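You operate a simulated robot arm through the tools that you are given. There is no shell and no other tool.

Carry out the task below with a simulated robot arm. There is one attempt and no reset: what you move stays moved.

## Task
Jog the long seam round to the pointer at speed 1, then lock the rolls.
Fine: either way round; the black knob goes back to 0; the blue lever locks.

It is judged by the outcome, as a careful person would: the job done as asked, and still so three seconds after it is handed in. It fails if anything else is knocked over, pushed out of place, dropped, spilled or broken.

## Robot
A 7-joint arm with a two-finger parallel gripper, fixed in place. Base frame: the origin is at the foot of the arm, x ahead of it, y to its left, z up; the work surface is at about z = 860. Readings come in mm, degrees, newtons and seconds.
Its first joint turns from -132.0 to 132.0 degrees. Payload 3.91 kg.
Tool frame: the origin (TCP) lies between the finger pads and is the grasp point; the fingertips stand 30 mm ahead of it; z points along the fingers, y is the line along which they close. Largest opening 110 mm; finger width 20, thickness 10; the body of the gripper, 48 by 112 mm, starts 55 mm behind the TCP.
Orientation is told as [roll, pitch, yaw] about the base's x, y, z axes, in that order, counted from this pose: with the fingers straight down and closing along the base's y, the tool's x points along the base's -x, its y along +y and its z along -z.

## Interface
- The arm moves only by the tool nudge_tool. Its argument "deltas" is one flat list of numbers, 7 for each row, row after row: the turn, a rotation vector about the tool's x, y, z in units of 8 degrees (1.0 is 8 degrees), then the shift along the tool's x, y, z in units of 30 mm (1.0 is 30 mm), then the gripper command, from -1 (fully open) to 1 (shut), values between in proportion. In form: [ax, ay, az, x, y, z, fingers, ax, ay, az, x, y, z, fingers, ...]. A call has 1 to 20 rows; each row shifts and turns the commanded pose from where the row before left it, along the tool's axes as they then stand. A call with a number of a shift or a turn outside -1 to 1 is refused whole. Rows are played at 5 a second. More than 50 mm and 8.6 degrees between two rows, or a gripper value outside its range, and nothing of the call is played. Where a pose cannot be reached the arm comes as near as it can. A force on the tool above 40 N (or 10 N above the force at the start of the call, whichever is more), or a blocked arm, ends the call early, and 0.2 s more pass. Each finger travels about 108 mm/s and halts on what it meets, pressing with about 25 N; the grip force reading is that of the motor and also rises with nothing between the fingers. The clock runs only during rows and for 0.2 s after the last one: add rows that do not move to give the fingers time. It gives the time, the measured TCP pose, the force on the tool (base axes), the opening and the grip force at its end, in the units of the frame above (readings bear some noise), with the torque about the TCP (base axes, N m) and any sound that the robot's microphone picked up, and new pictures: "views" is both (left out), scene, wrist or none.
- Cameras (640 x 400 px; columns grow to the right, rows downward): "scene" is fixed at [411.2, 487.4, 1464.4]; the picture's right is [-0.72, -0.69, 0.00], its down [-0.45, 0.47, -0.76] and it looks along [0.53, -0.55, -0.65] (base axes); focal length 279 px, centre (320, 200). "wrist" rides on the gripper at [72, 17, -103] in the tool frame; the picture's right is [-0.23, 0.97, 0.00], its down [-0.76, -0.18, -0.62] and it looks along [-0.61, -0.14, 0.78] (tool axes); focal length 222 px, centre (320, 200). There is no depth. A picture from a camera that has moved, and an enlarged one, comes with that camera's place and axes in the base frame and with its lens. The place of the scene camera against the robot may be out by one fixed shift of up to 25 mm in any direction.
- close_up(camera, box): a new picture of the part [left, top, right, bottom] of that camera's present view, enlarged. It takes no simulated time.
- close_job(): hands the job in; it is judged then, once.

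Places have to be worked out from the pictures, the camera data and where the tool is seen. Open the gripper and draw the arm clear of the work before you hand the job in, unless the task says otherwise.

The tools are called after "Request:" as a command line: name --argument value ..., lists and objects as JSON in quotes. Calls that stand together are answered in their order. nudge_tool: Moves the arm, as the interface text tells. Its arguments: {"type":"object","properties":{"deltas":{"type":"array","items":{"type":"number"}},"views":{"type":"string","enum":["both","scene","wrist","none"]}},"required":["deltas"]} The other tools are called the same way: close_up (camera, box) takes an enlarged picture of a part of a camera's view; close_job () hands the job in.

At the start:

```text
t: 0.0
eef_pos: [626.9, -200.0, 1246.2]
tcp_rot: [0.0, -0.1, 0.0]
wrist_force: [0.1, 0.3, -0.8]
moment: [0.0, 0.02, 0.01]
opening: 109.9
grip_force: 0.1
```

scene: 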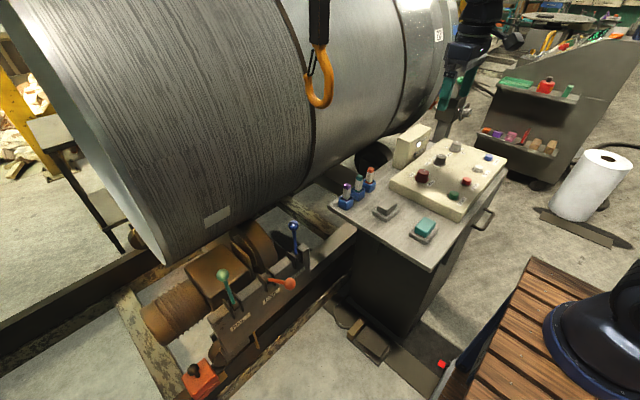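
wrist: 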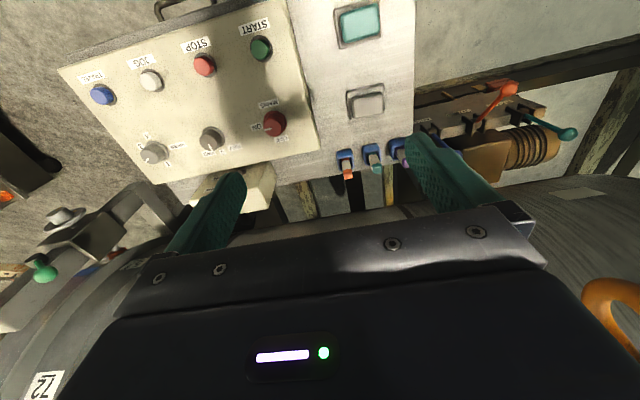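

I'll begin by looking closely at the panel, the levers and the cylinder before moving anything.

Request:
close_up --camera "scene" --box '[320, 120, 520, 250]'

Request:
close_up --camera "scene" --box '[130, 190, 330, 350]'

Request:
close_up --camera "wrist" --box '[60, 0, 330, 190]'

Request:
close_up --camera "wrist" --box '[320, 40, 640, 240]'

Request:
close_up --camera "scene" --box '[280, 0, 480, 130]'

```text
3.08 times, centred on (420, 185) of scene
camera zoom: at [411.2, 487.4, 1464.4], right [-0.72, -0.69, 0.0], down [-0.45, 0.47, -0.76], along [0.53, -0.55, -0.65], focal length 859 px, centre (12, 246)
```

zoom: 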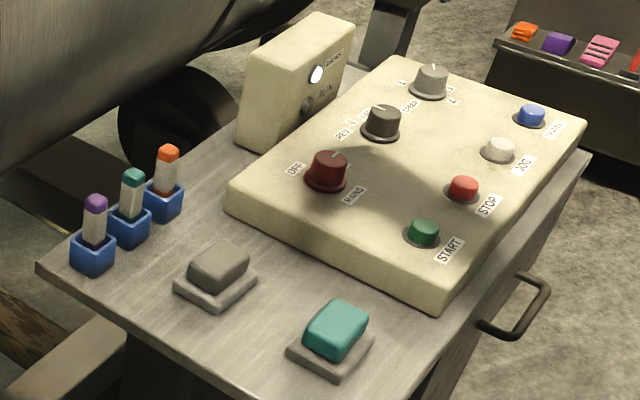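

```text
2.50 times, centred on (230, 270) of scene
camera zoom: at [411.2, 487.4, 1464.4], right [-0.72, -0.69, 0.0], down [-0.45, 0.47, -0.76], along [0.53, -0.55, -0.65], focal length 698 px, centre (545, 25)
```

zoom: 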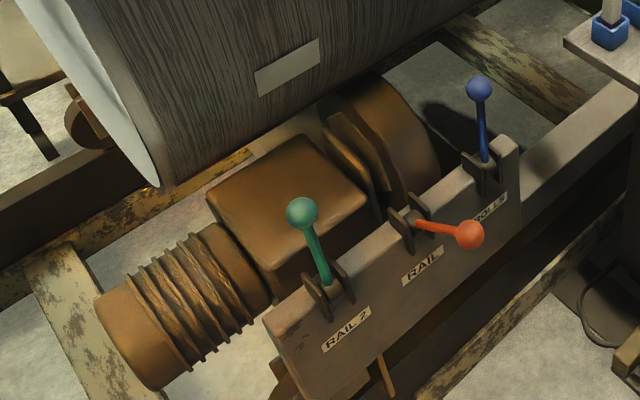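

```text
2.11 times, centred on (195, 95) of wrist
camera zoom: at [555.1, -183.4, 1349.8], right [0.23, 0.97, 0.0], down [0.76, -0.18, 0.62], along [0.61, -0.14, -0.78], focal length 468 px, centre (583, 421)
```

zoom: 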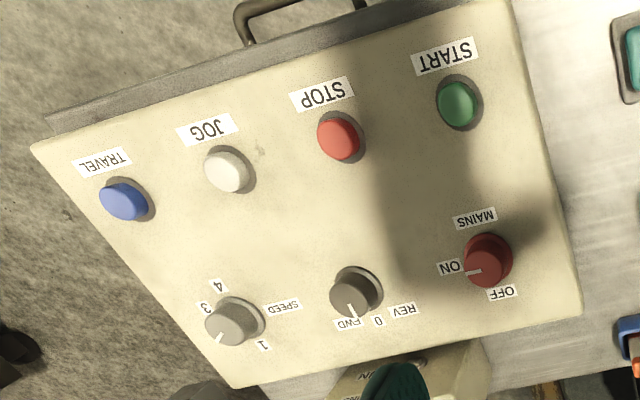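

```text
2.00 times, centred on (480, 140) of wrist
camera zoom: at [555.1, -183.4, 1349.8], right [0.23, 0.97, 0.0], down [0.76, -0.18, 0.62], along [0.61, -0.14, -0.78], focal length 444 px, centre (0, 320)
```

zoom: 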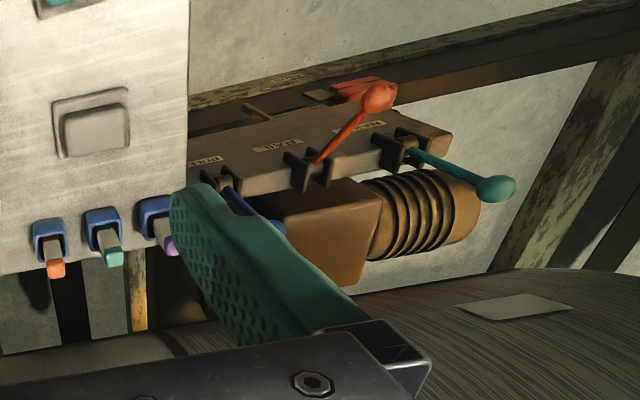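

```text
3.08 times, centred on (380, 65) of scene
camera zoom: at [411.2, 487.4, 1464.4], right [-0.72, -0.69, 0.0], down [-0.45, 0.47, -0.76], along [0.53, -0.55, -0.65], focal length 859 px, centre (135, 615)
```

zoom: 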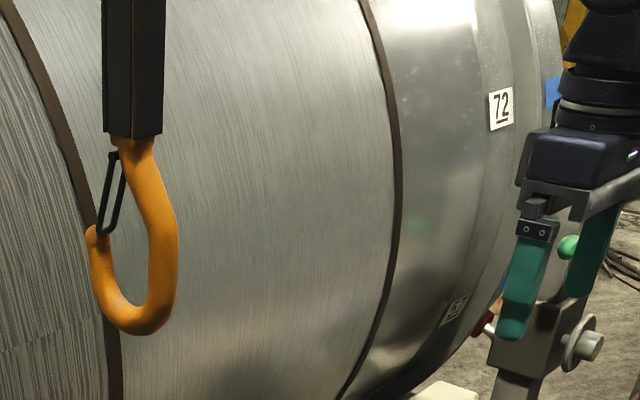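

The black knob and speed knob marks need a closer look, and I need to find the pointer and the seam. I'm enlarging more areas.

Request:
close_up --camera "wrist" --box '[120, 100, 240, 175]'

Request:
close_up --camera "wrist" --box '[0, 180, 200, 400]'

Request:
close_up --camera "scene" --box '[0, 0, 320, 200]'

Request:
close_up --camera "scene" --box '[390, 0, 490, 140]'

Request:
close_up --camera "scene" --box '[385, 120, 485, 185]'

Request:
close_up --camera "scene" --box '[300, 280, 460, 390]'

```text
5.33 times, centred on (180, 138) of wrist
camera zoom: at [555.1, -183.4, 1349.8], right [0.23, 0.97, 0.0], down [0.76, -0.18, 0.62], along [0.61, -0.14, -0.78], focal length 1185 px, centre (1067, 533)
```

zoom: 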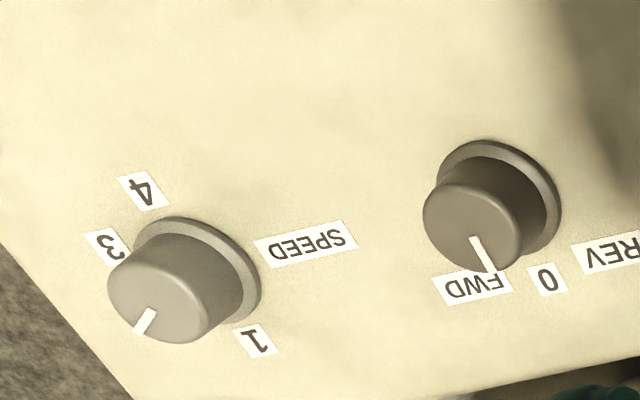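

```text
1.82 times, centred on (100, 290) of wrist
camera zoom: at [555.1, -183.4, 1349.8], right [0.23, 0.97, 0.0], down [0.76, -0.18, 0.62], along [0.61, -0.14, -0.78], focal length 404 px, centre (720, 36)
```

zoom: 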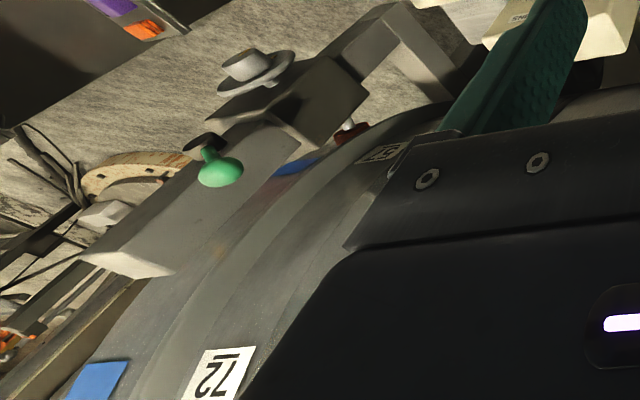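

```text
2.00 times, centred on (160, 100) of scene
camera zoom: at [411.2, 487.4, 1464.4], right [-0.72, -0.69, 0.0], down [-0.45, 0.47, -0.76], along [0.53, -0.55, -0.65], focal length 559 px, centre (640, 400)
```

zoom: 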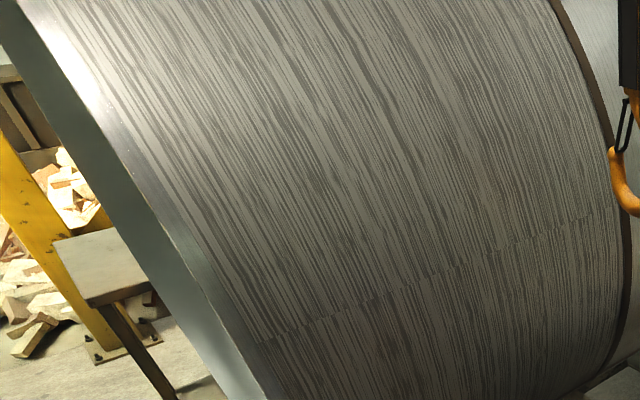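

```text
2.86 times, centred on (440, 70) of scene
camera zoom: at [411.2, 487.4, 1464.4], right [-0.72, -0.69, 0.0], down [-0.45, 0.47, -0.76], along [0.53, -0.55, -0.65], focal length 798 px, centre (-23, 571)
```

zoom: 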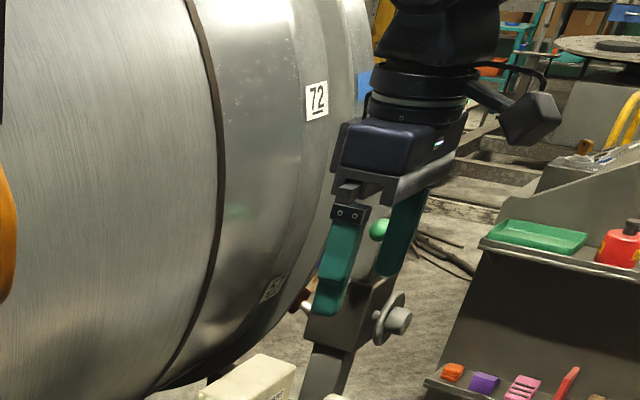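

```text
6.15 times, centred on (435, 152) of scene
camera zoom: at [411.2, 487.4, 1464.4], right [-0.72, -0.69, 0.0], down [-0.45, 0.47, -0.76], along [0.53, -0.55, -0.65], focal length 1719 px, centre (-388, 492)
```

zoom: 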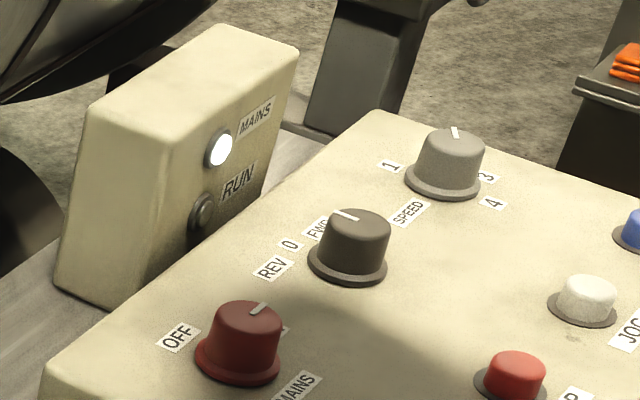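

```text
3.64 times, centred on (380, 335) of scene
camera zoom: at [411.2, 487.4, 1464.4], right [-0.72, -0.69, 0.0], down [-0.45, 0.47, -0.76], along [0.53, -0.55, -0.65], focal length 1016 px, centre (102, -291)
```

zoom: 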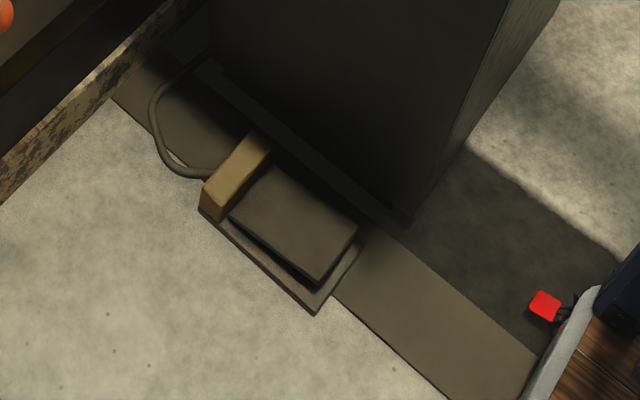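

The readings so far: mains is on, the black knob is at 0, and the grey speed knob is at 2. I place the speed knob near (680, -571, 936) and the JOG button near (567, -495, 910). I'm moving above the speed knob with the gripper still open, which should also give a better view of the shell end and pointer.

Request:
nudge_tool --deltas '[0, 0, 0, -0.136, -0.951, 0.35, -1, 0, 0, 0, -0.136, -0.951, 0.35, -1, 0, 0, 0, -0.136, -0.951, 0.35, -1, 0, 0, 0, -0.136, -0.951, 0.35, -1, 0, 0, 0, -0.136, -0.951, 0.35, -1, 0, 0, 0, -0.136, -0.951, 0.35, -1, 0, 0, 0, -0.136, -0.951, 0.35, -1, 0, 0, 0, -0.136, -0.951, 0.35, -1, 0, 0, 0, -0.136, -0.951, 0.35, -1, 0, 0, 0, -0.136, -0.951, 0.35, -1, 0, 0, 0, -0.136, -0.951, 0.35, -1, 0, 0, 0, -0.136, -0.951, 0.35, -1, 0, 0, 0, -0.136, -0.951, 0.35, -1]' --views "both"

```text
t: 2.8
eef_pos: [681.0, -569.4, 1112.7]
tcp_rot: [0.0, -0.2, -0.1]
wrist_force: [0.1, 0.0, 0.9]
moment: [0.0, 0.0, 0.0]
opening: 110.1
grip_force: 0.0
camera wrist: at [609.6, -554.0, 1215.4], right [0.23, 0.97, 0.0], down [0.76, -0.18, 0.62], along [0.61, -0.14, -0.78], focal length 222 px, centre (320, 200)
```

scene: 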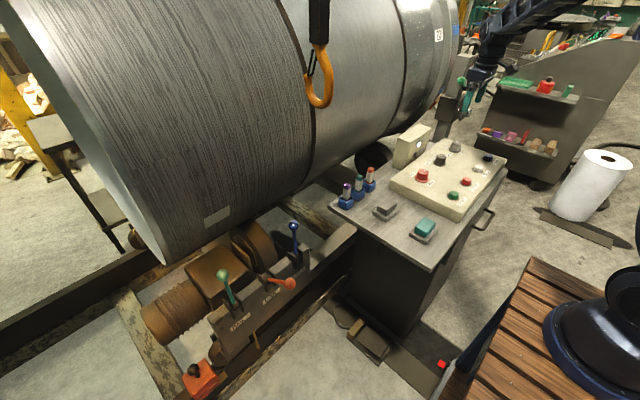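
wrist: 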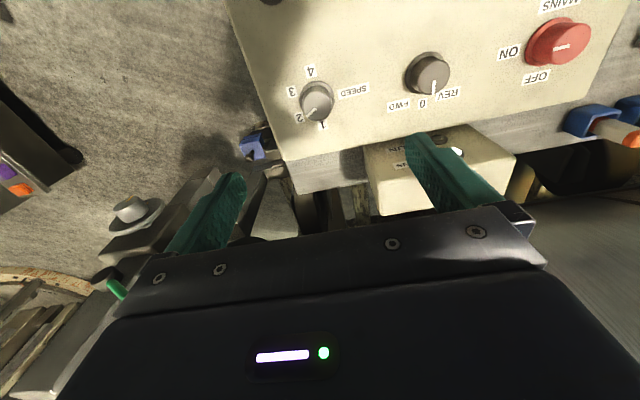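

Request:
close_up --camera "wrist" --box '[240, 30, 400, 170]'

Request:
close_up --camera "scene" --box '[380, 0, 500, 140]'

Request:
close_up --camera "scene" --box '[410, 60, 480, 125]'

```text
2.86 times, centred on (320, 100) of wrist
camera zoom: at [609.6, -554.0, 1215.4], right [0.23, 0.97, 0.0], down [0.76, -0.18, 0.62], along [0.61, -0.14, -0.78], focal length 635 px, centre (320, 486)
```

zoom: 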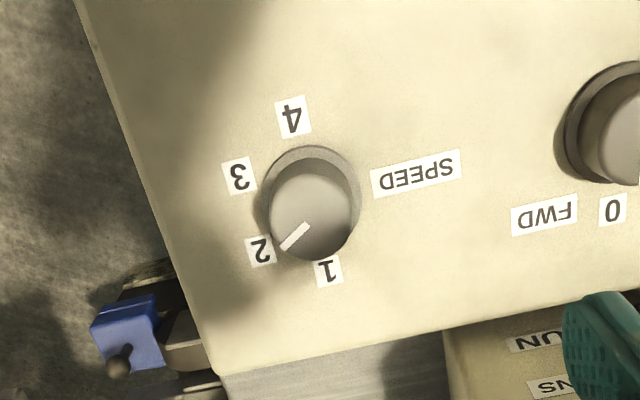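

```text
2.86 times, centred on (440, 70) of scene
camera zoom: at [411.2, 487.4, 1464.4], right [-0.72, -0.69, 0.0], down [-0.45, 0.47, -0.76], along [0.53, -0.55, -0.65], focal length 798 px, centre (-23, 571)
```

zoom: 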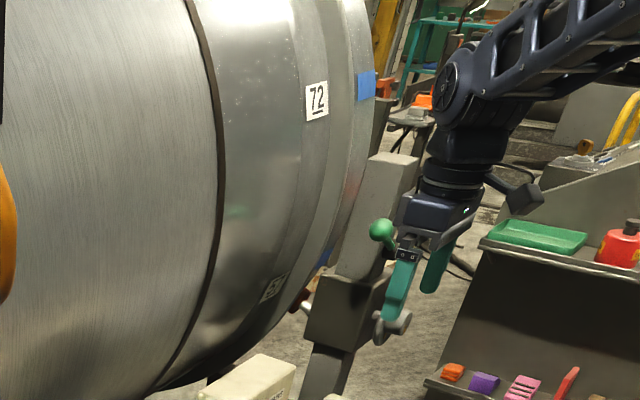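

```text
6.15 times, centred on (445, 92) of scene
camera zoom: at [411.2, 487.4, 1464.4], right [-0.72, -0.69, 0.0], down [-0.45, 0.47, -0.76], along [0.53, -0.55, -0.65], focal length 1719 px, centre (-449, 862)
```

zoom: 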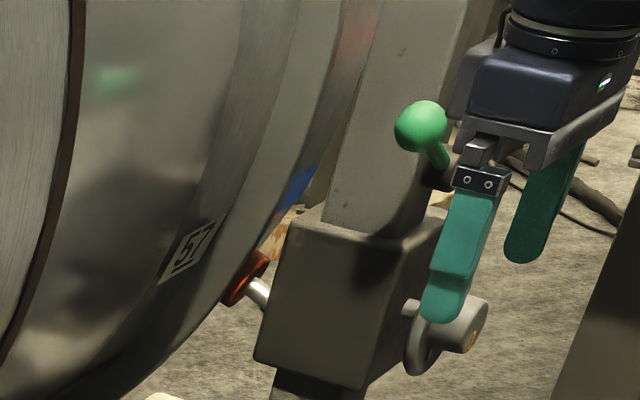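

The right-hand end has tags "72" and "57" and a post with a red tip, but I'm not yet sure which part is the pointer and which is the long seam. I'm looking at the other parts of the shell in detail.

Request:
close_up --camera "scene" --box '[180, 190, 260, 240]'

Request:
close_up --camera "scene" --box '[0, 50, 160, 270]'

Request:
close_up --camera "scene" --box '[240, 60, 420, 200]'

Request:
close_up --camera "scene" --box '[200, 240, 330, 350]'

Request:
close_up --camera "wrist" --box '[0, 160, 260, 340]'

Request:
close_up --camera "scene" --box '[270, 130, 400, 220]'

```text
8.00 times, centred on (220, 215) of scene
camera zoom: at [411.2, 487.4, 1464.4], right [-0.72, -0.69, 0.0], down [-0.45, 0.47, -0.76], along [0.53, -0.55, -0.65], focal length 2234 px, centre (1120, 80)
```

zoom: 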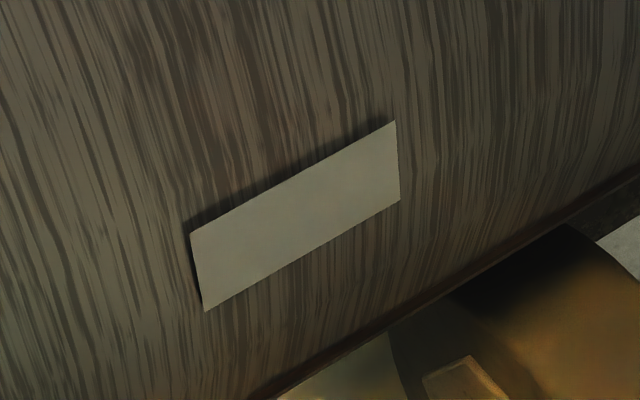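

```text
1.82 times, centred on (80, 160) of scene
camera zoom: at [411.2, 487.4, 1464.4], right [-0.72, -0.69, 0.0], down [-0.45, 0.47, -0.76], along [0.53, -0.55, -0.65], focal length 508 px, centre (756, 273)
```

zoom: 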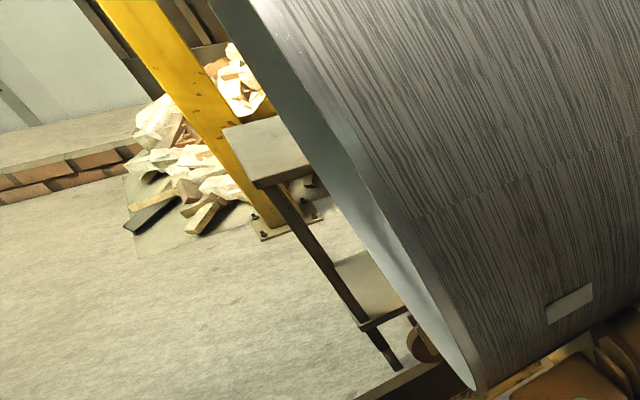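

```text
2.86 times, centred on (330, 130) of scene
camera zoom: at [411.2, 487.4, 1464.4], right [-0.72, -0.69, 0.0], down [-0.45, 0.47, -0.76], along [0.53, -0.55, -0.65], focal length 798 px, centre (291, 400)
```

zoom: 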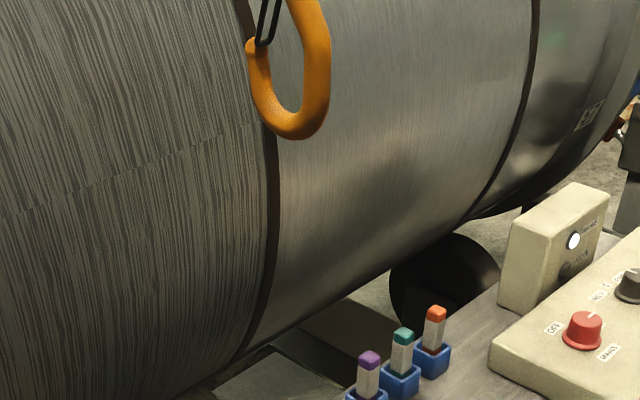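

```text
3.64 times, centred on (265, 295) of scene
camera zoom: at [411.2, 487.4, 1464.4], right [-0.72, -0.69, 0.0], down [-0.45, 0.47, -0.76], along [0.53, -0.55, -0.65], focal length 1016 px, centre (520, -146)
```

zoom: 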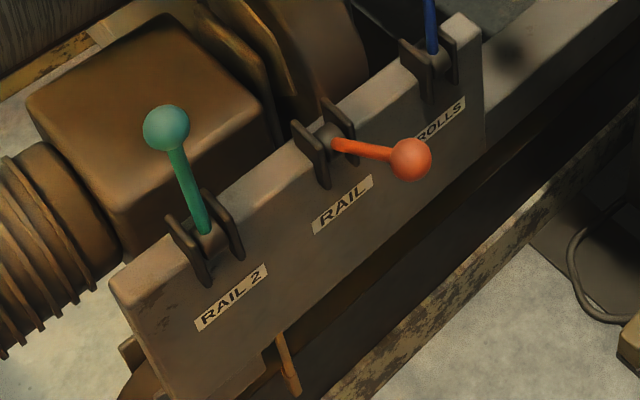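

```text
2.22 times, centred on (130, 250) of wrist
camera zoom: at [609.6, -554.0, 1215.4], right [0.23, 0.97, 0.0], down [0.76, -0.18, 0.62], along [0.61, -0.14, -0.78], focal length 494 px, centre (742, 89)
```

zoom: 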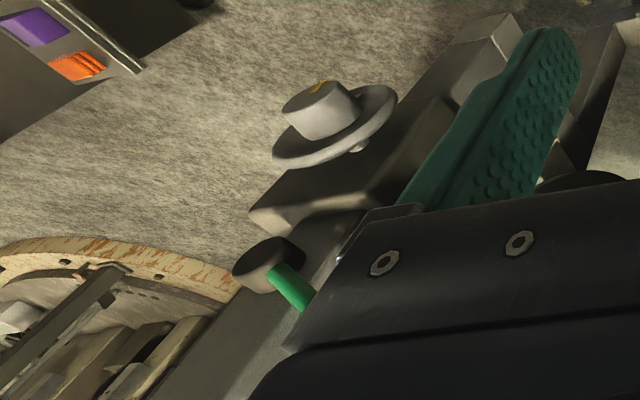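

```text
4.44 times, centred on (335, 175) of scene
camera zoom: at [411.2, 487.4, 1464.4], right [-0.72, -0.69, 0.0], down [-0.45, 0.47, -0.76], along [0.53, -0.55, -0.65], focal length 1241 px, centre (253, 311)
```

zoom: 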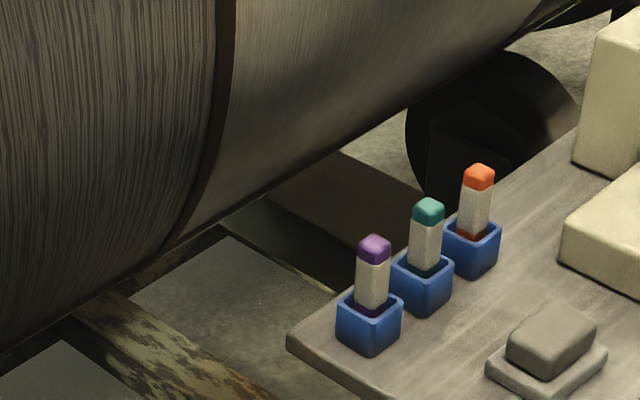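

I'm zooming in hard on the shell's right course, the region near the red tip, and the upper right rim.

Request:
close_up --camera "scene" --box '[415, 80, 455, 115]'

Request:
close_up --camera "scene" --box '[390, 0, 470, 60]'

Request:
close_up --camera "scene" --box '[300, 0, 420, 80]'

Request:
close_up --camera "scene" --box '[150, 0, 310, 100]'

```text
11.43 times, centred on (435, 98) of scene
camera zoom: at [411.2, 487.4, 1464.4], right [-0.72, -0.69, 0.0], down [-0.45, 0.47, -0.76], along [0.53, -0.55, -0.65], focal length 3192 px, centre (-994, 1371)
```

zoom: 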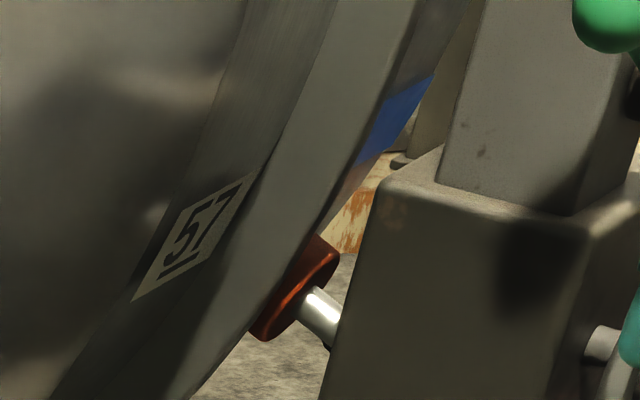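

```text
6.67 times, centred on (430, 30) of scene
camera zoom: at [411.2, 487.4, 1464.4], right [-0.72, -0.69, 0.0], down [-0.45, 0.47, -0.76], along [0.53, -0.55, -0.65], focal length 1862 px, centre (-413, 1333)
```

zoom: 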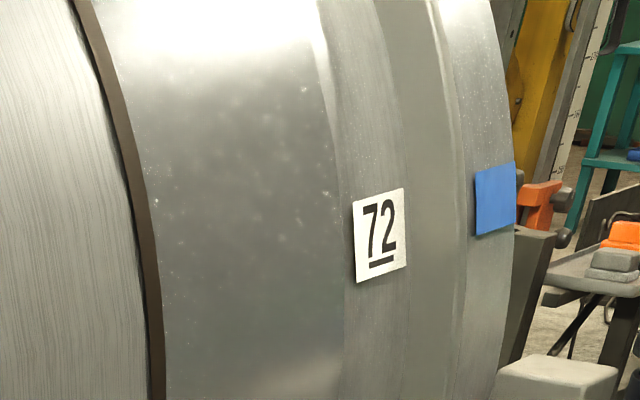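

```text
5.00 times, centred on (360, 40) of scene
camera zoom: at [411.2, 487.4, 1464.4], right [-0.72, -0.69, 0.0], down [-0.45, 0.47, -0.76], along [0.53, -0.55, -0.65], focal length 1396 px, centre (120, 1000)
```

zoom: 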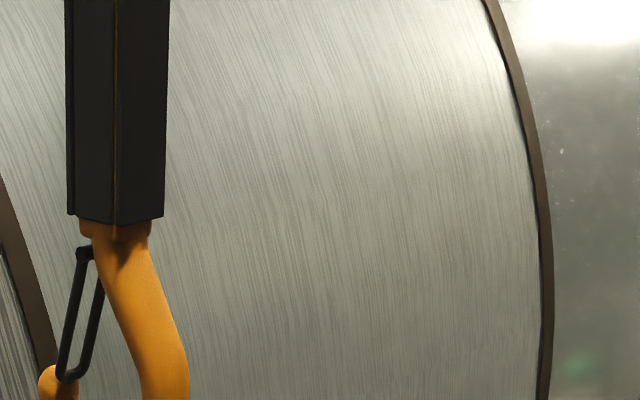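

```text
4.00 times, centred on (230, 50) of scene
camera zoom: at [411.2, 487.4, 1464.4], right [-0.72, -0.69, 0.0], down [-0.45, 0.47, -0.76], along [0.53, -0.55, -0.65], focal length 1117 px, centre (680, 800)
```

zoom: 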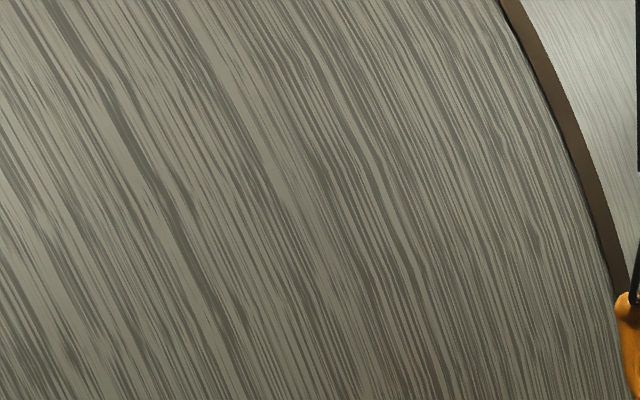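

The red disc on the silver rod looks like a pad or idler, so I don't want to assume it's the pointer. I'll yaw and tilt the tool so the wrist camera looks towards the shell end and the post.

Request:
nudge_tool --deltas '[0, 0, 1, 0, 0, -0.5, -1, 0, 0, 1, 0, 0, -0.5, -1, 0, 0, 1, 0, 0, -0.5, -1, 0, 0, 1, 0, 0, -0.5, -1, 0, -1, 0, 0, 0, 0, -1, 0, -1, 0, 0, 0, 0, -1, 0, -1, 0, 0, 0, 0, -1, 0, -1, 0, 0, 0, 0, -1, 0, -1, 0, 0, 0, 0, -1, 0, -1, 0, 0, 0, 0, -1]' --views "both"

```text
t: 5.0
eef_pos: [675.7, -572.9, 1171.1]
tcp_rot: [0.0, -48.0, -32.4]
wrist_force: [-2.3, -3.0, -0.3]
moment: [0.1, -0.13, 0.24]
opening: 110.0
grip_force: 0.0
camera wrist: at [580.0, -492.9, 1185.6], right [0.65, 0.74, 0.17], down [-0.06, -0.17, 0.98], along [0.76, -0.65, -0.07], focal length 222 px, centre (320, 200)
```

scene: 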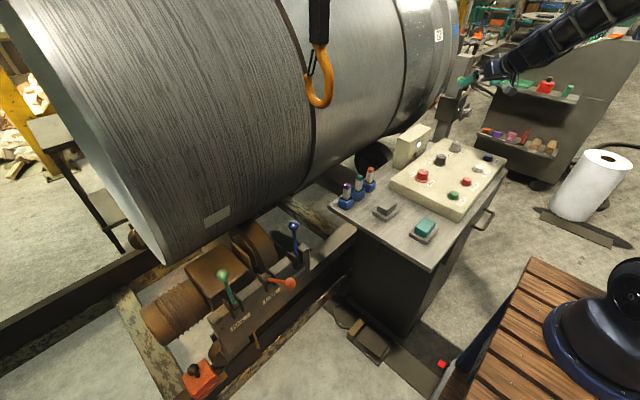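
wrist: 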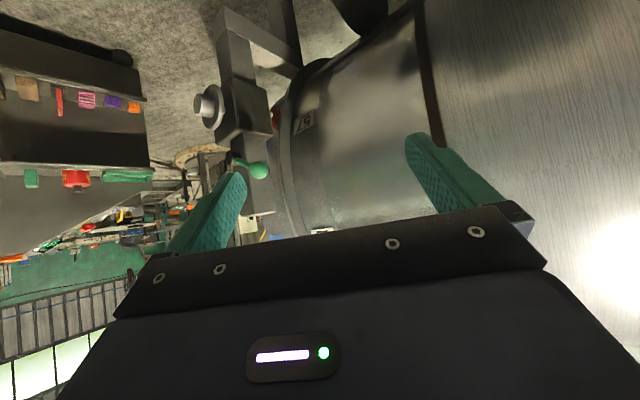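

Request:
close_up --camera "wrist" --box '[180, 60, 340, 200]'

Request:
close_up --camera "wrist" --box '[230, 150, 430, 250]'

Request:
close_up --camera "wrist" --box '[0, 0, 320, 120]'

Request:
close_up --camera "scene" --box '[420, 40, 490, 125]'

```text
2.86 times, centred on (260, 130) of wrist
camera zoom: at [580.0, -492.9, 1185.6], right [0.65, 0.74, 0.17], down [-0.06, -0.17, 0.98], along [0.76, -0.65, -0.07], focal length 635 px, centre (491, 400)
```

zoom: 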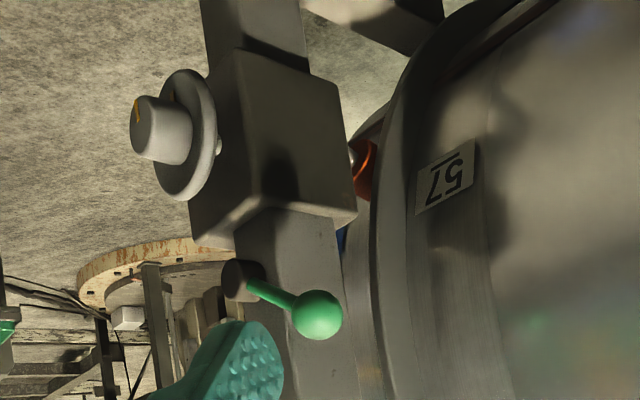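

```text
3.20 times, centred on (330, 200) of wrist
camera zoom: at [580.0, -492.9, 1185.6], right [0.65, 0.74, 0.17], down [-0.06, -0.17, 0.98], along [0.76, -0.65, -0.07], focal length 711 px, centre (288, 200)
```

zoom: 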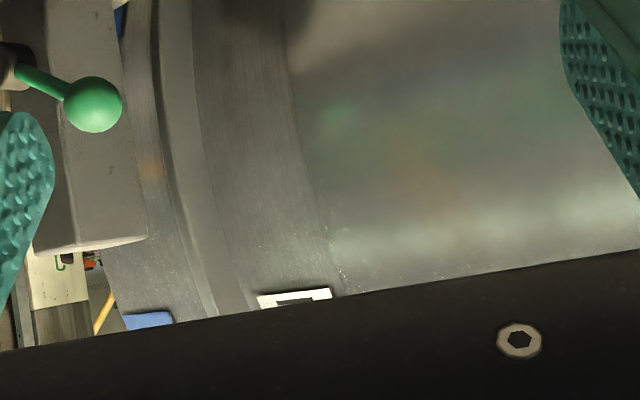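

```text
2.00 times, centred on (160, 60) of wrist
camera zoom: at [580.0, -492.9, 1185.6], right [0.65, 0.74, 0.17], down [-0.06, -0.17, 0.98], along [0.76, -0.65, -0.07], focal length 444 px, centre (640, 480)
```

zoom: 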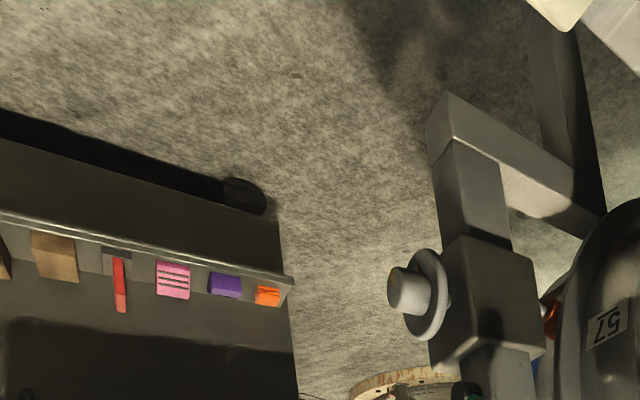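

```text
4.71 times, centred on (455, 82) of scene
camera zoom: at [411.2, 487.4, 1464.4], right [-0.72, -0.69, 0.0], down [-0.45, 0.47, -0.76], along [0.53, -0.55, -0.65], focal length 1314 px, centre (-315, 753)
```

zoom: 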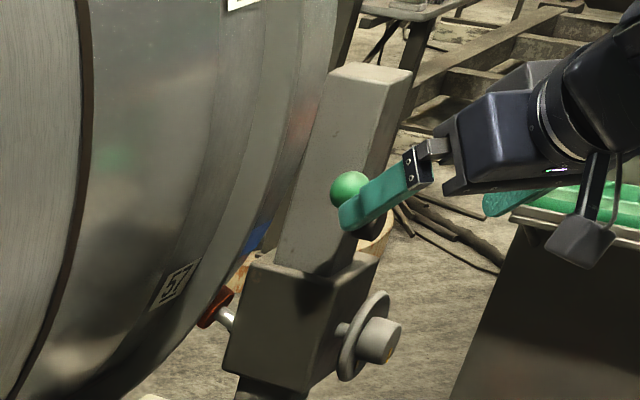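

The red disc is a pad on a silver rod on the post, possibly a thrust stop rather than a pointer. I'll move back and up, yaw round to face the shell squarely, and look along it for the seam and a pointer.

Request:
nudge_tool --deltas '[0, 0, 0, -0.03, 0.644, -0.915, -1, 0, 0, 0, -0.03, 0.644, -0.915, -1, 0, 0, 0, -0.03, 0.644, -0.915, -1, 0, 0, 0, -0.03, 0.644, -0.915, -1, 0, 0, 0, -0.03, 0.644, -0.915, -1, 0, 0, 0, -0.03, 0.644, -0.915, -1, 0, 0, 0, -0.03, 0.644, -0.915, -1, 0, 0, 0, -0.03, 0.644, -0.915, -1, 0, 0, 0, -0.03, 0.644, -0.915, -1, 0, 0, 0, -0.03, 0.644, -0.915, -1, 0, 0, 0, -0.03, 0.644, -0.915, -1, 0, 0, 0, -0.03, 0.644, -0.915, -1, -0.743, 0, -0.669, 0, 0, 0, -1, -0.743, 0, -0.669, 0, 0, 0, -1, -0.743, 0, -0.669, 0, 0, 0, -1, -0.743, 0, -0.669, 0, 0, 0, -1]' --views "both"

```text
t: 8.4
eef_pos: [601.0, -246.8, 1398.3]
tcp_rot: [0.0, -48.0, 0.1]
wrist_force: [0.1, 0.6, 0.1]
moment: [-0.02, 0.01, -0.01]
opening: 110.0
grip_force: 0.0
camera wrist: at [476.5, -230.7, 1413.6], right [0.15, 0.97, 0.17], down [0.05, -0.18, 0.98], along [0.99, -0.14, -0.07], focal length 222 px, centre (320, 200)
```

scene: 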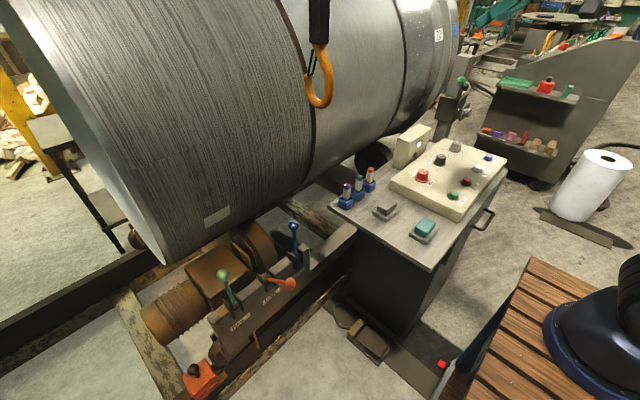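
wrist: 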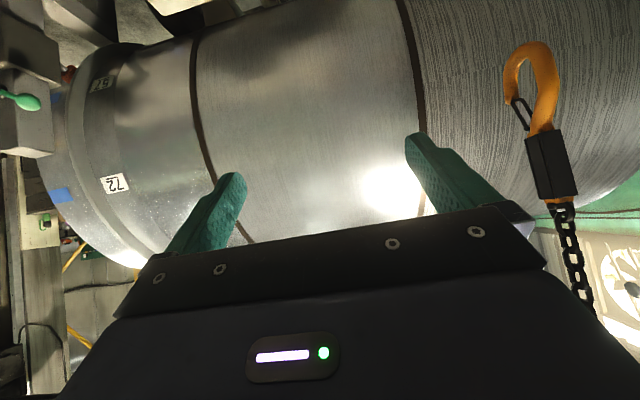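

From here most of the near side of the shell is in view. I'm zooming into the left end, the top edge and the right end for a seam line or pointer.

Request:
close_up --camera "wrist" --box '[0, 0, 220, 140]'

Request:
close_up --camera "wrist" --box '[0, 120, 220, 280]'

Request:
close_up --camera "wrist" --box '[180, 0, 420, 220]'

Request:
close_up --camera "wrist" --box '[400, 0, 640, 200]'

Request:
close_up --camera "wrist" --box '[480, 160, 640, 300]'

Request:
close_up --camera "scene" --box '[420, 0, 520, 130]'

```text
2.86 times, centred on (110, 70) of wrist
camera zoom: at [476.5, -230.7, 1413.6], right [0.15, 0.97, 0.17], down [0.05, -0.18, 0.98], along [0.99, -0.14, -0.07], focal length 635 px, centre (920, 571)
```

zoom: 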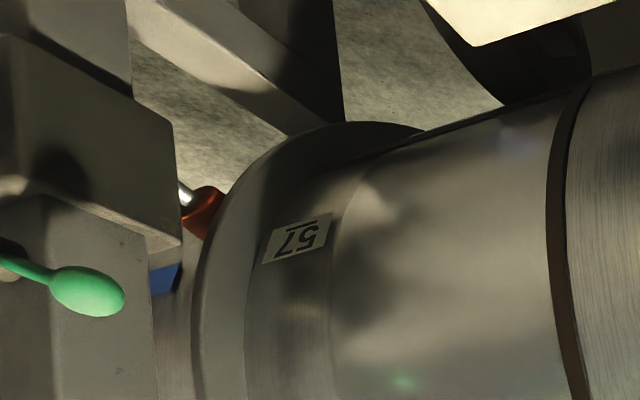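

```text
2.50 times, centred on (110, 200) of wrist
camera zoom: at [476.5, -230.7, 1413.6], right [0.15, 0.97, 0.17], down [0.05, -0.18, 0.98], along [0.99, -0.14, -0.07], focal length 555 px, centre (845, 200)
```

zoom: 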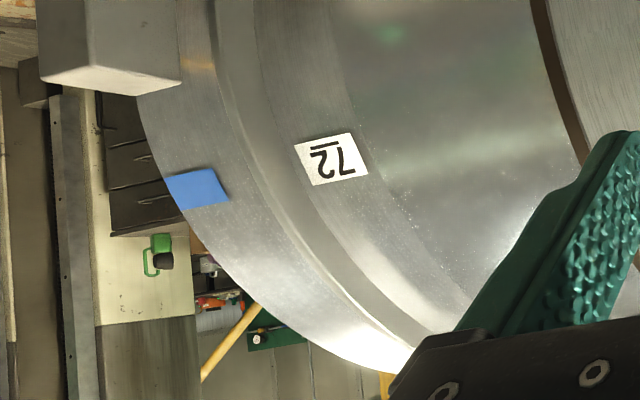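

```text
1.82 times, centred on (300, 110) of wrist
camera zoom: at [476.5, -230.7, 1413.6], right [0.15, 0.97, 0.17], down [0.05, -0.18, 0.98], along [0.99, -0.14, -0.07], focal length 404 px, centre (356, 364)
```

zoom: 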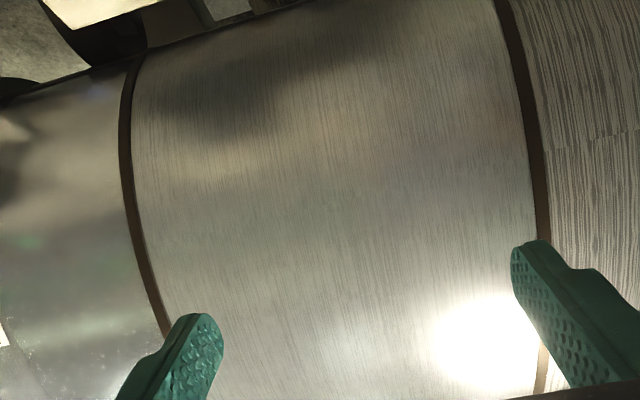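

```text
2.00 times, centred on (520, 100) of wrist
camera zoom: at [476.5, -230.7, 1413.6], right [0.15, 0.97, 0.17], down [0.05, -0.18, 0.98], along [0.99, -0.14, -0.07], focal length 444 px, centre (-80, 400)
```

zoom: 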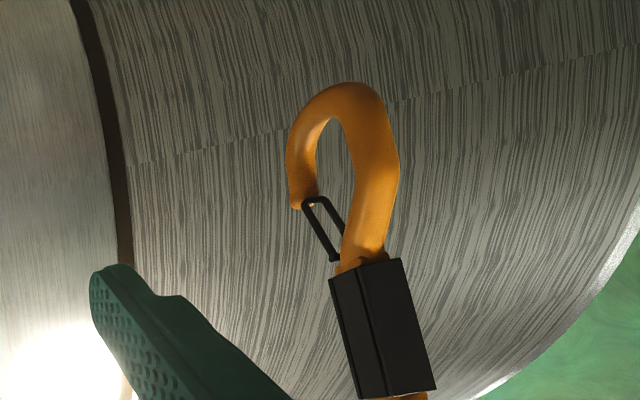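

```text
2.86 times, centred on (560, 230) of wrist
camera zoom: at [476.5, -230.7, 1413.6], right [0.15, 0.97, 0.17], down [0.05, -0.18, 0.98], along [0.99, -0.14, -0.07], focal length 635 px, centre (-366, 114)
```

zoom: 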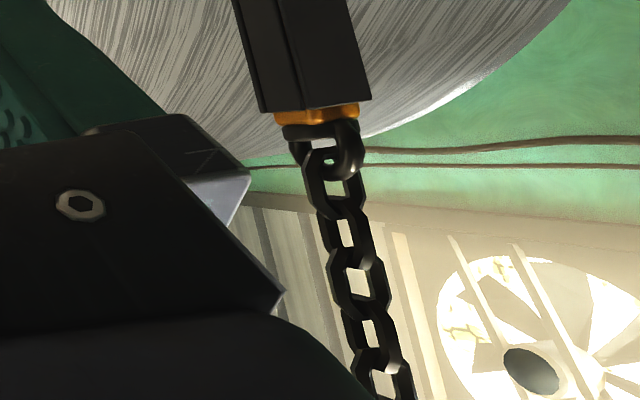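

```text
3.08 times, centred on (470, 65) of scene
camera zoom: at [411.2, 487.4, 1464.4], right [-0.72, -0.69, 0.0], down [-0.45, 0.47, -0.76], along [0.53, -0.55, -0.65], focal length 859 px, centre (-142, 615)
```

zoom: 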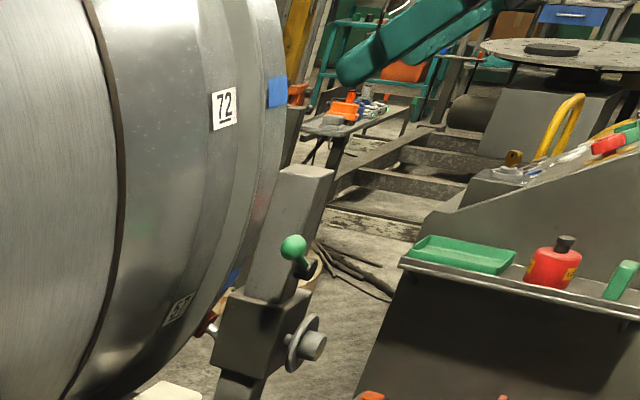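

I'm zooming in further on the red item from this viewpoint to judge its shape.

Request:
close_up --camera "wrist" --box '[50, 50, 110, 90]'

Request:
close_up --camera "scene" --box '[425, 90, 455, 115]'

Request:
close_up --camera "scene" --box '[440, 70, 480, 125]'

Request:
close_up --camera "scene" --box '[0, 60, 180, 180]'

Request:
close_up --camera "scene" --box '[80, 200, 180, 290]'

```text
10.00 times, centred on (80, 70) of wrist
camera zoom: at [476.5, -230.7, 1413.6], right [0.15, 0.97, 0.17], down [0.05, -0.18, 0.98], along [0.99, -0.14, -0.07], focal length 2221 px, centre (2720, 1500)
```

zoom: 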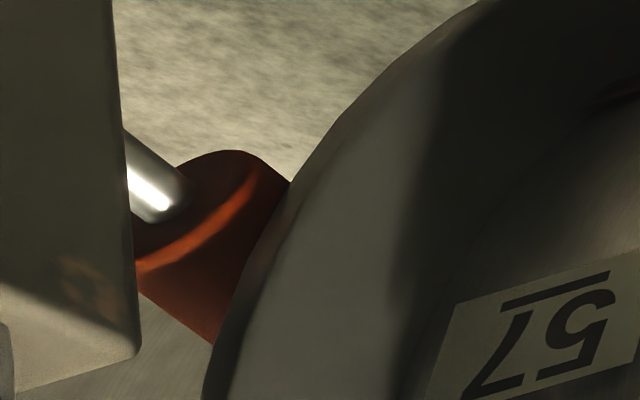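

```text
16.00 times, centred on (440, 102) of scene
camera zoom: at [411.2, 487.4, 1464.4], right [-0.72, -0.69, 0.0], down [-0.45, 0.47, -0.76], along [0.53, -0.55, -0.65], focal length 4469 px, centre (-1600, 1760)
```

zoom: 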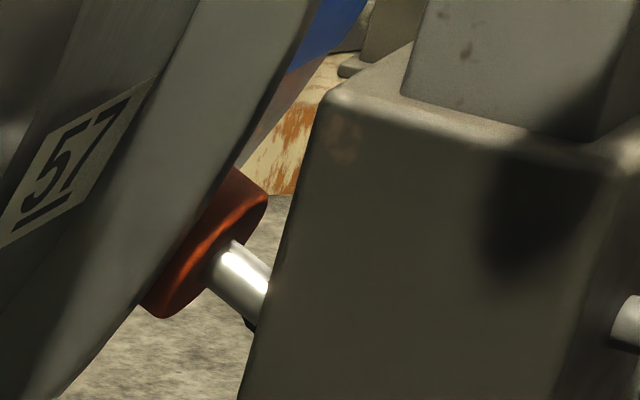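

```text
7.27 times, centred on (460, 98) of scene
camera zoom: at [411.2, 487.4, 1464.4], right [-0.72, -0.69, 0.0], down [-0.45, 0.47, -0.76], along [0.53, -0.55, -0.65], focal length 2031 px, centre (-698, 946)
```

zoom: 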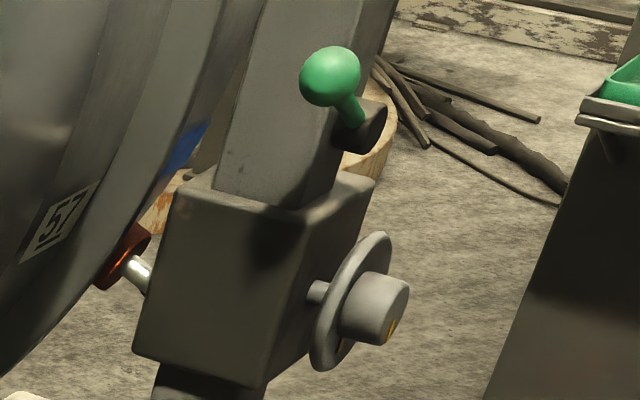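

```text
3.33 times, centred on (90, 120) of scene
camera zoom: at [411.2, 487.4, 1464.4], right [-0.72, -0.69, 0.0], down [-0.45, 0.47, -0.76], along [0.53, -0.55, -0.65], focal length 931 px, centre (1087, 467)
```

zoom: 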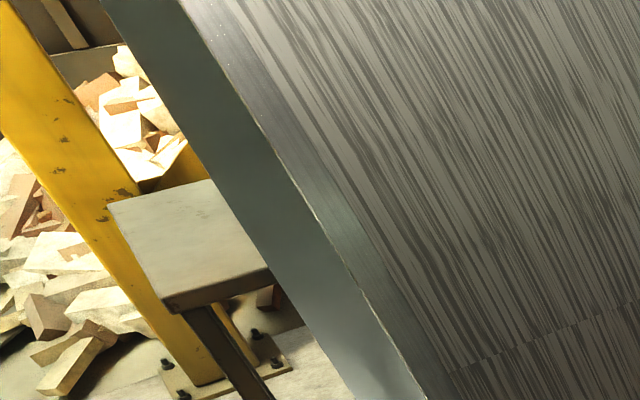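

```text
4.44 times, centred on (130, 245) of scene
camera zoom: at [411.2, 487.4, 1464.4], right [-0.72, -0.69, 0.0], down [-0.45, 0.47, -0.76], along [0.53, -0.55, -0.65], focal length 1241 px, centre (1164, 0)
```

zoom: 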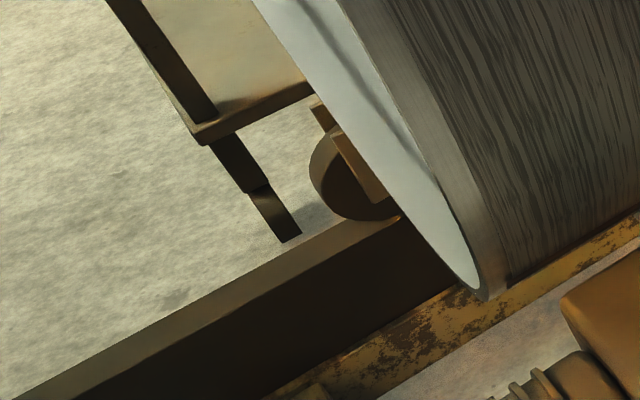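

The red part is a round pad on a spindle with a handwheel, which is not a clear pointer. I'll check the lever bar and the frame below it, then survey the left part of the shell.

Request:
close_up --camera "scene" --box '[170, 300, 300, 400]'

Request:
close_up --camera "scene" --box '[260, 180, 360, 270]'

Request:
close_up --camera "scene" --box '[340, 140, 440, 210]'

Request:
close_up --camera "scene" --box '[130, 230, 230, 300]'

```text
4.00 times, centred on (235, 350) of scene
camera zoom: at [411.2, 487.4, 1464.4], right [-0.72, -0.69, 0.0], down [-0.45, 0.47, -0.76], along [0.53, -0.55, -0.65], focal length 1117 px, centre (660, -400)
```

zoom: 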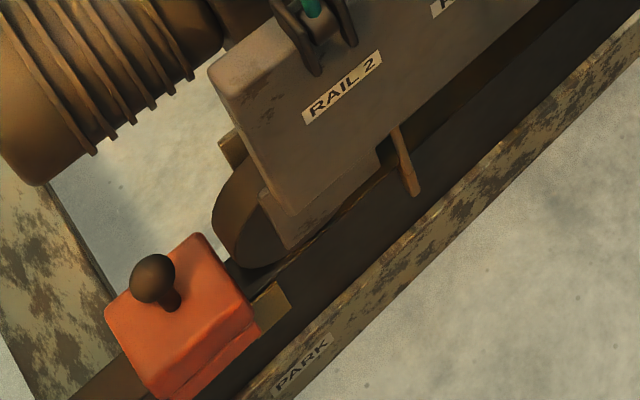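

```text
4.44 times, centred on (310, 225) of scene
camera zoom: at [411.2, 487.4, 1464.4], right [-0.72, -0.69, 0.0], down [-0.45, 0.47, -0.76], along [0.53, -0.55, -0.65], focal length 1241 px, centre (364, 89)
```

zoom: 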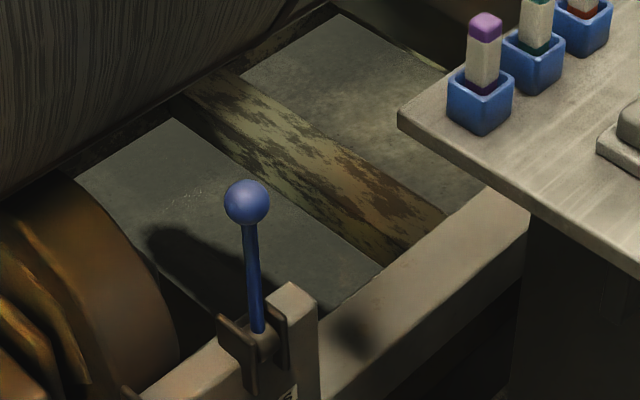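

```text
5.71 times, centred on (390, 175) of scene
camera zoom: at [411.2, 487.4, 1464.4], right [-0.72, -0.69, 0.0], down [-0.45, 0.47, -0.76], along [0.53, -0.55, -0.65], focal length 1596 px, centre (-80, 343)
```

zoom: 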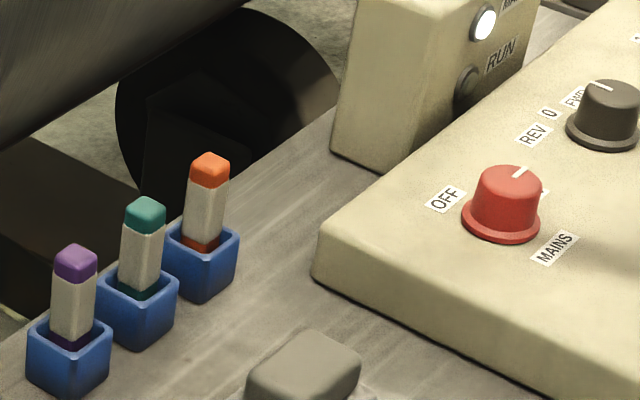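

```text
5.71 times, centred on (180, 265) of scene
camera zoom: at [411.2, 487.4, 1464.4], right [-0.72, -0.69, 0.0], down [-0.45, 0.47, -0.76], along [0.53, -0.55, -0.65], focal length 1596 px, centre (1120, -171)
```

zoom: 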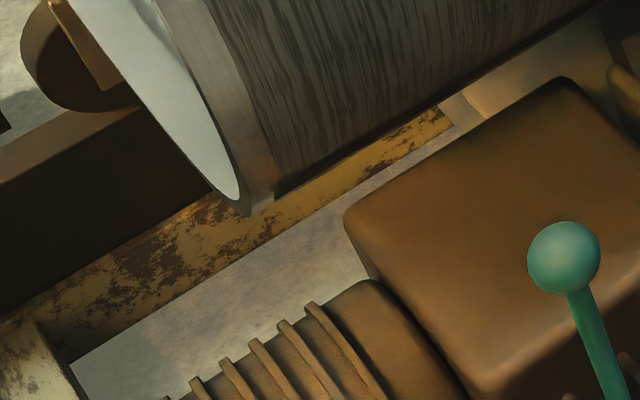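

That tan strip by the rail is the carriage's PARK/travel mark, not for the seam. I'm moving the camera to the +y side at x≈600, well short of the hook at x≈825, to look at the rest of the shell.

Request:
nudge_tool --deltas '[0, 0, 0, 0, 1, 0, -1, 0, 0, 0, 0, 1, 0, -1, 0, 0, 0, 0, 1, 0, -1, 0, 0, 0, 0, 1, 0, -1, 0, 0, 0, 0, 1, 0, -1, 0, 0, 0, 0, 1, 0, -1, 0, 0, 0, 0, 1, 0, -1, 0, 0, 0, 0, 1, 0, -1, 0, 0, 0, 0, 1, 0, -1, 0, 0, 0, 0, 1, 0, -1, 0, 0, 0, 0, 1, 0, -1, 0, 0, 0, 0, 1, 0, -1, 0, 0, 0, 0, 1, 0, -1, 0, 0, 0, 0, 1, 0, -1]' --views "both"

```text
t: 11.4
eef_pos: [602.2, 172.9, 1398.6]
tcp_rot: [0.1, -48.0, -0.1]
wrist_force: [0.0, -0.9, 0.9]
moment: [-0.01, 0.01, 0.04]
opening: 109.8
grip_force: 0.1
camera wrist: at [477.7, 188.8, 1414.1], right [0.15, 0.97, 0.17], down [0.05, -0.18, 0.98], along [0.99, -0.14, -0.07], focal length 222 px, centre (320, 200)
```

scene: 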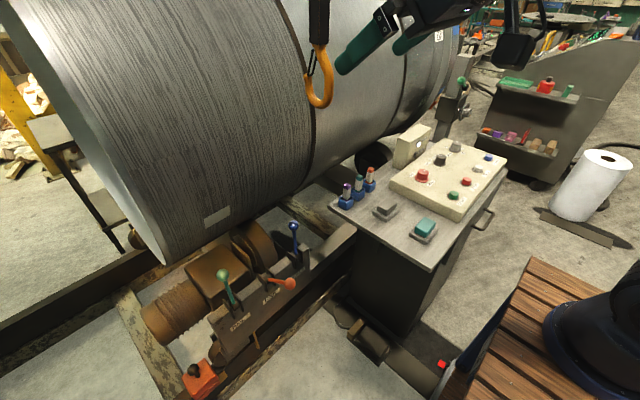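
wrist: 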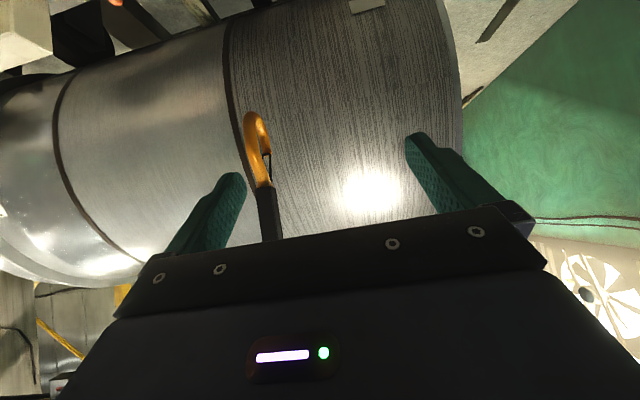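

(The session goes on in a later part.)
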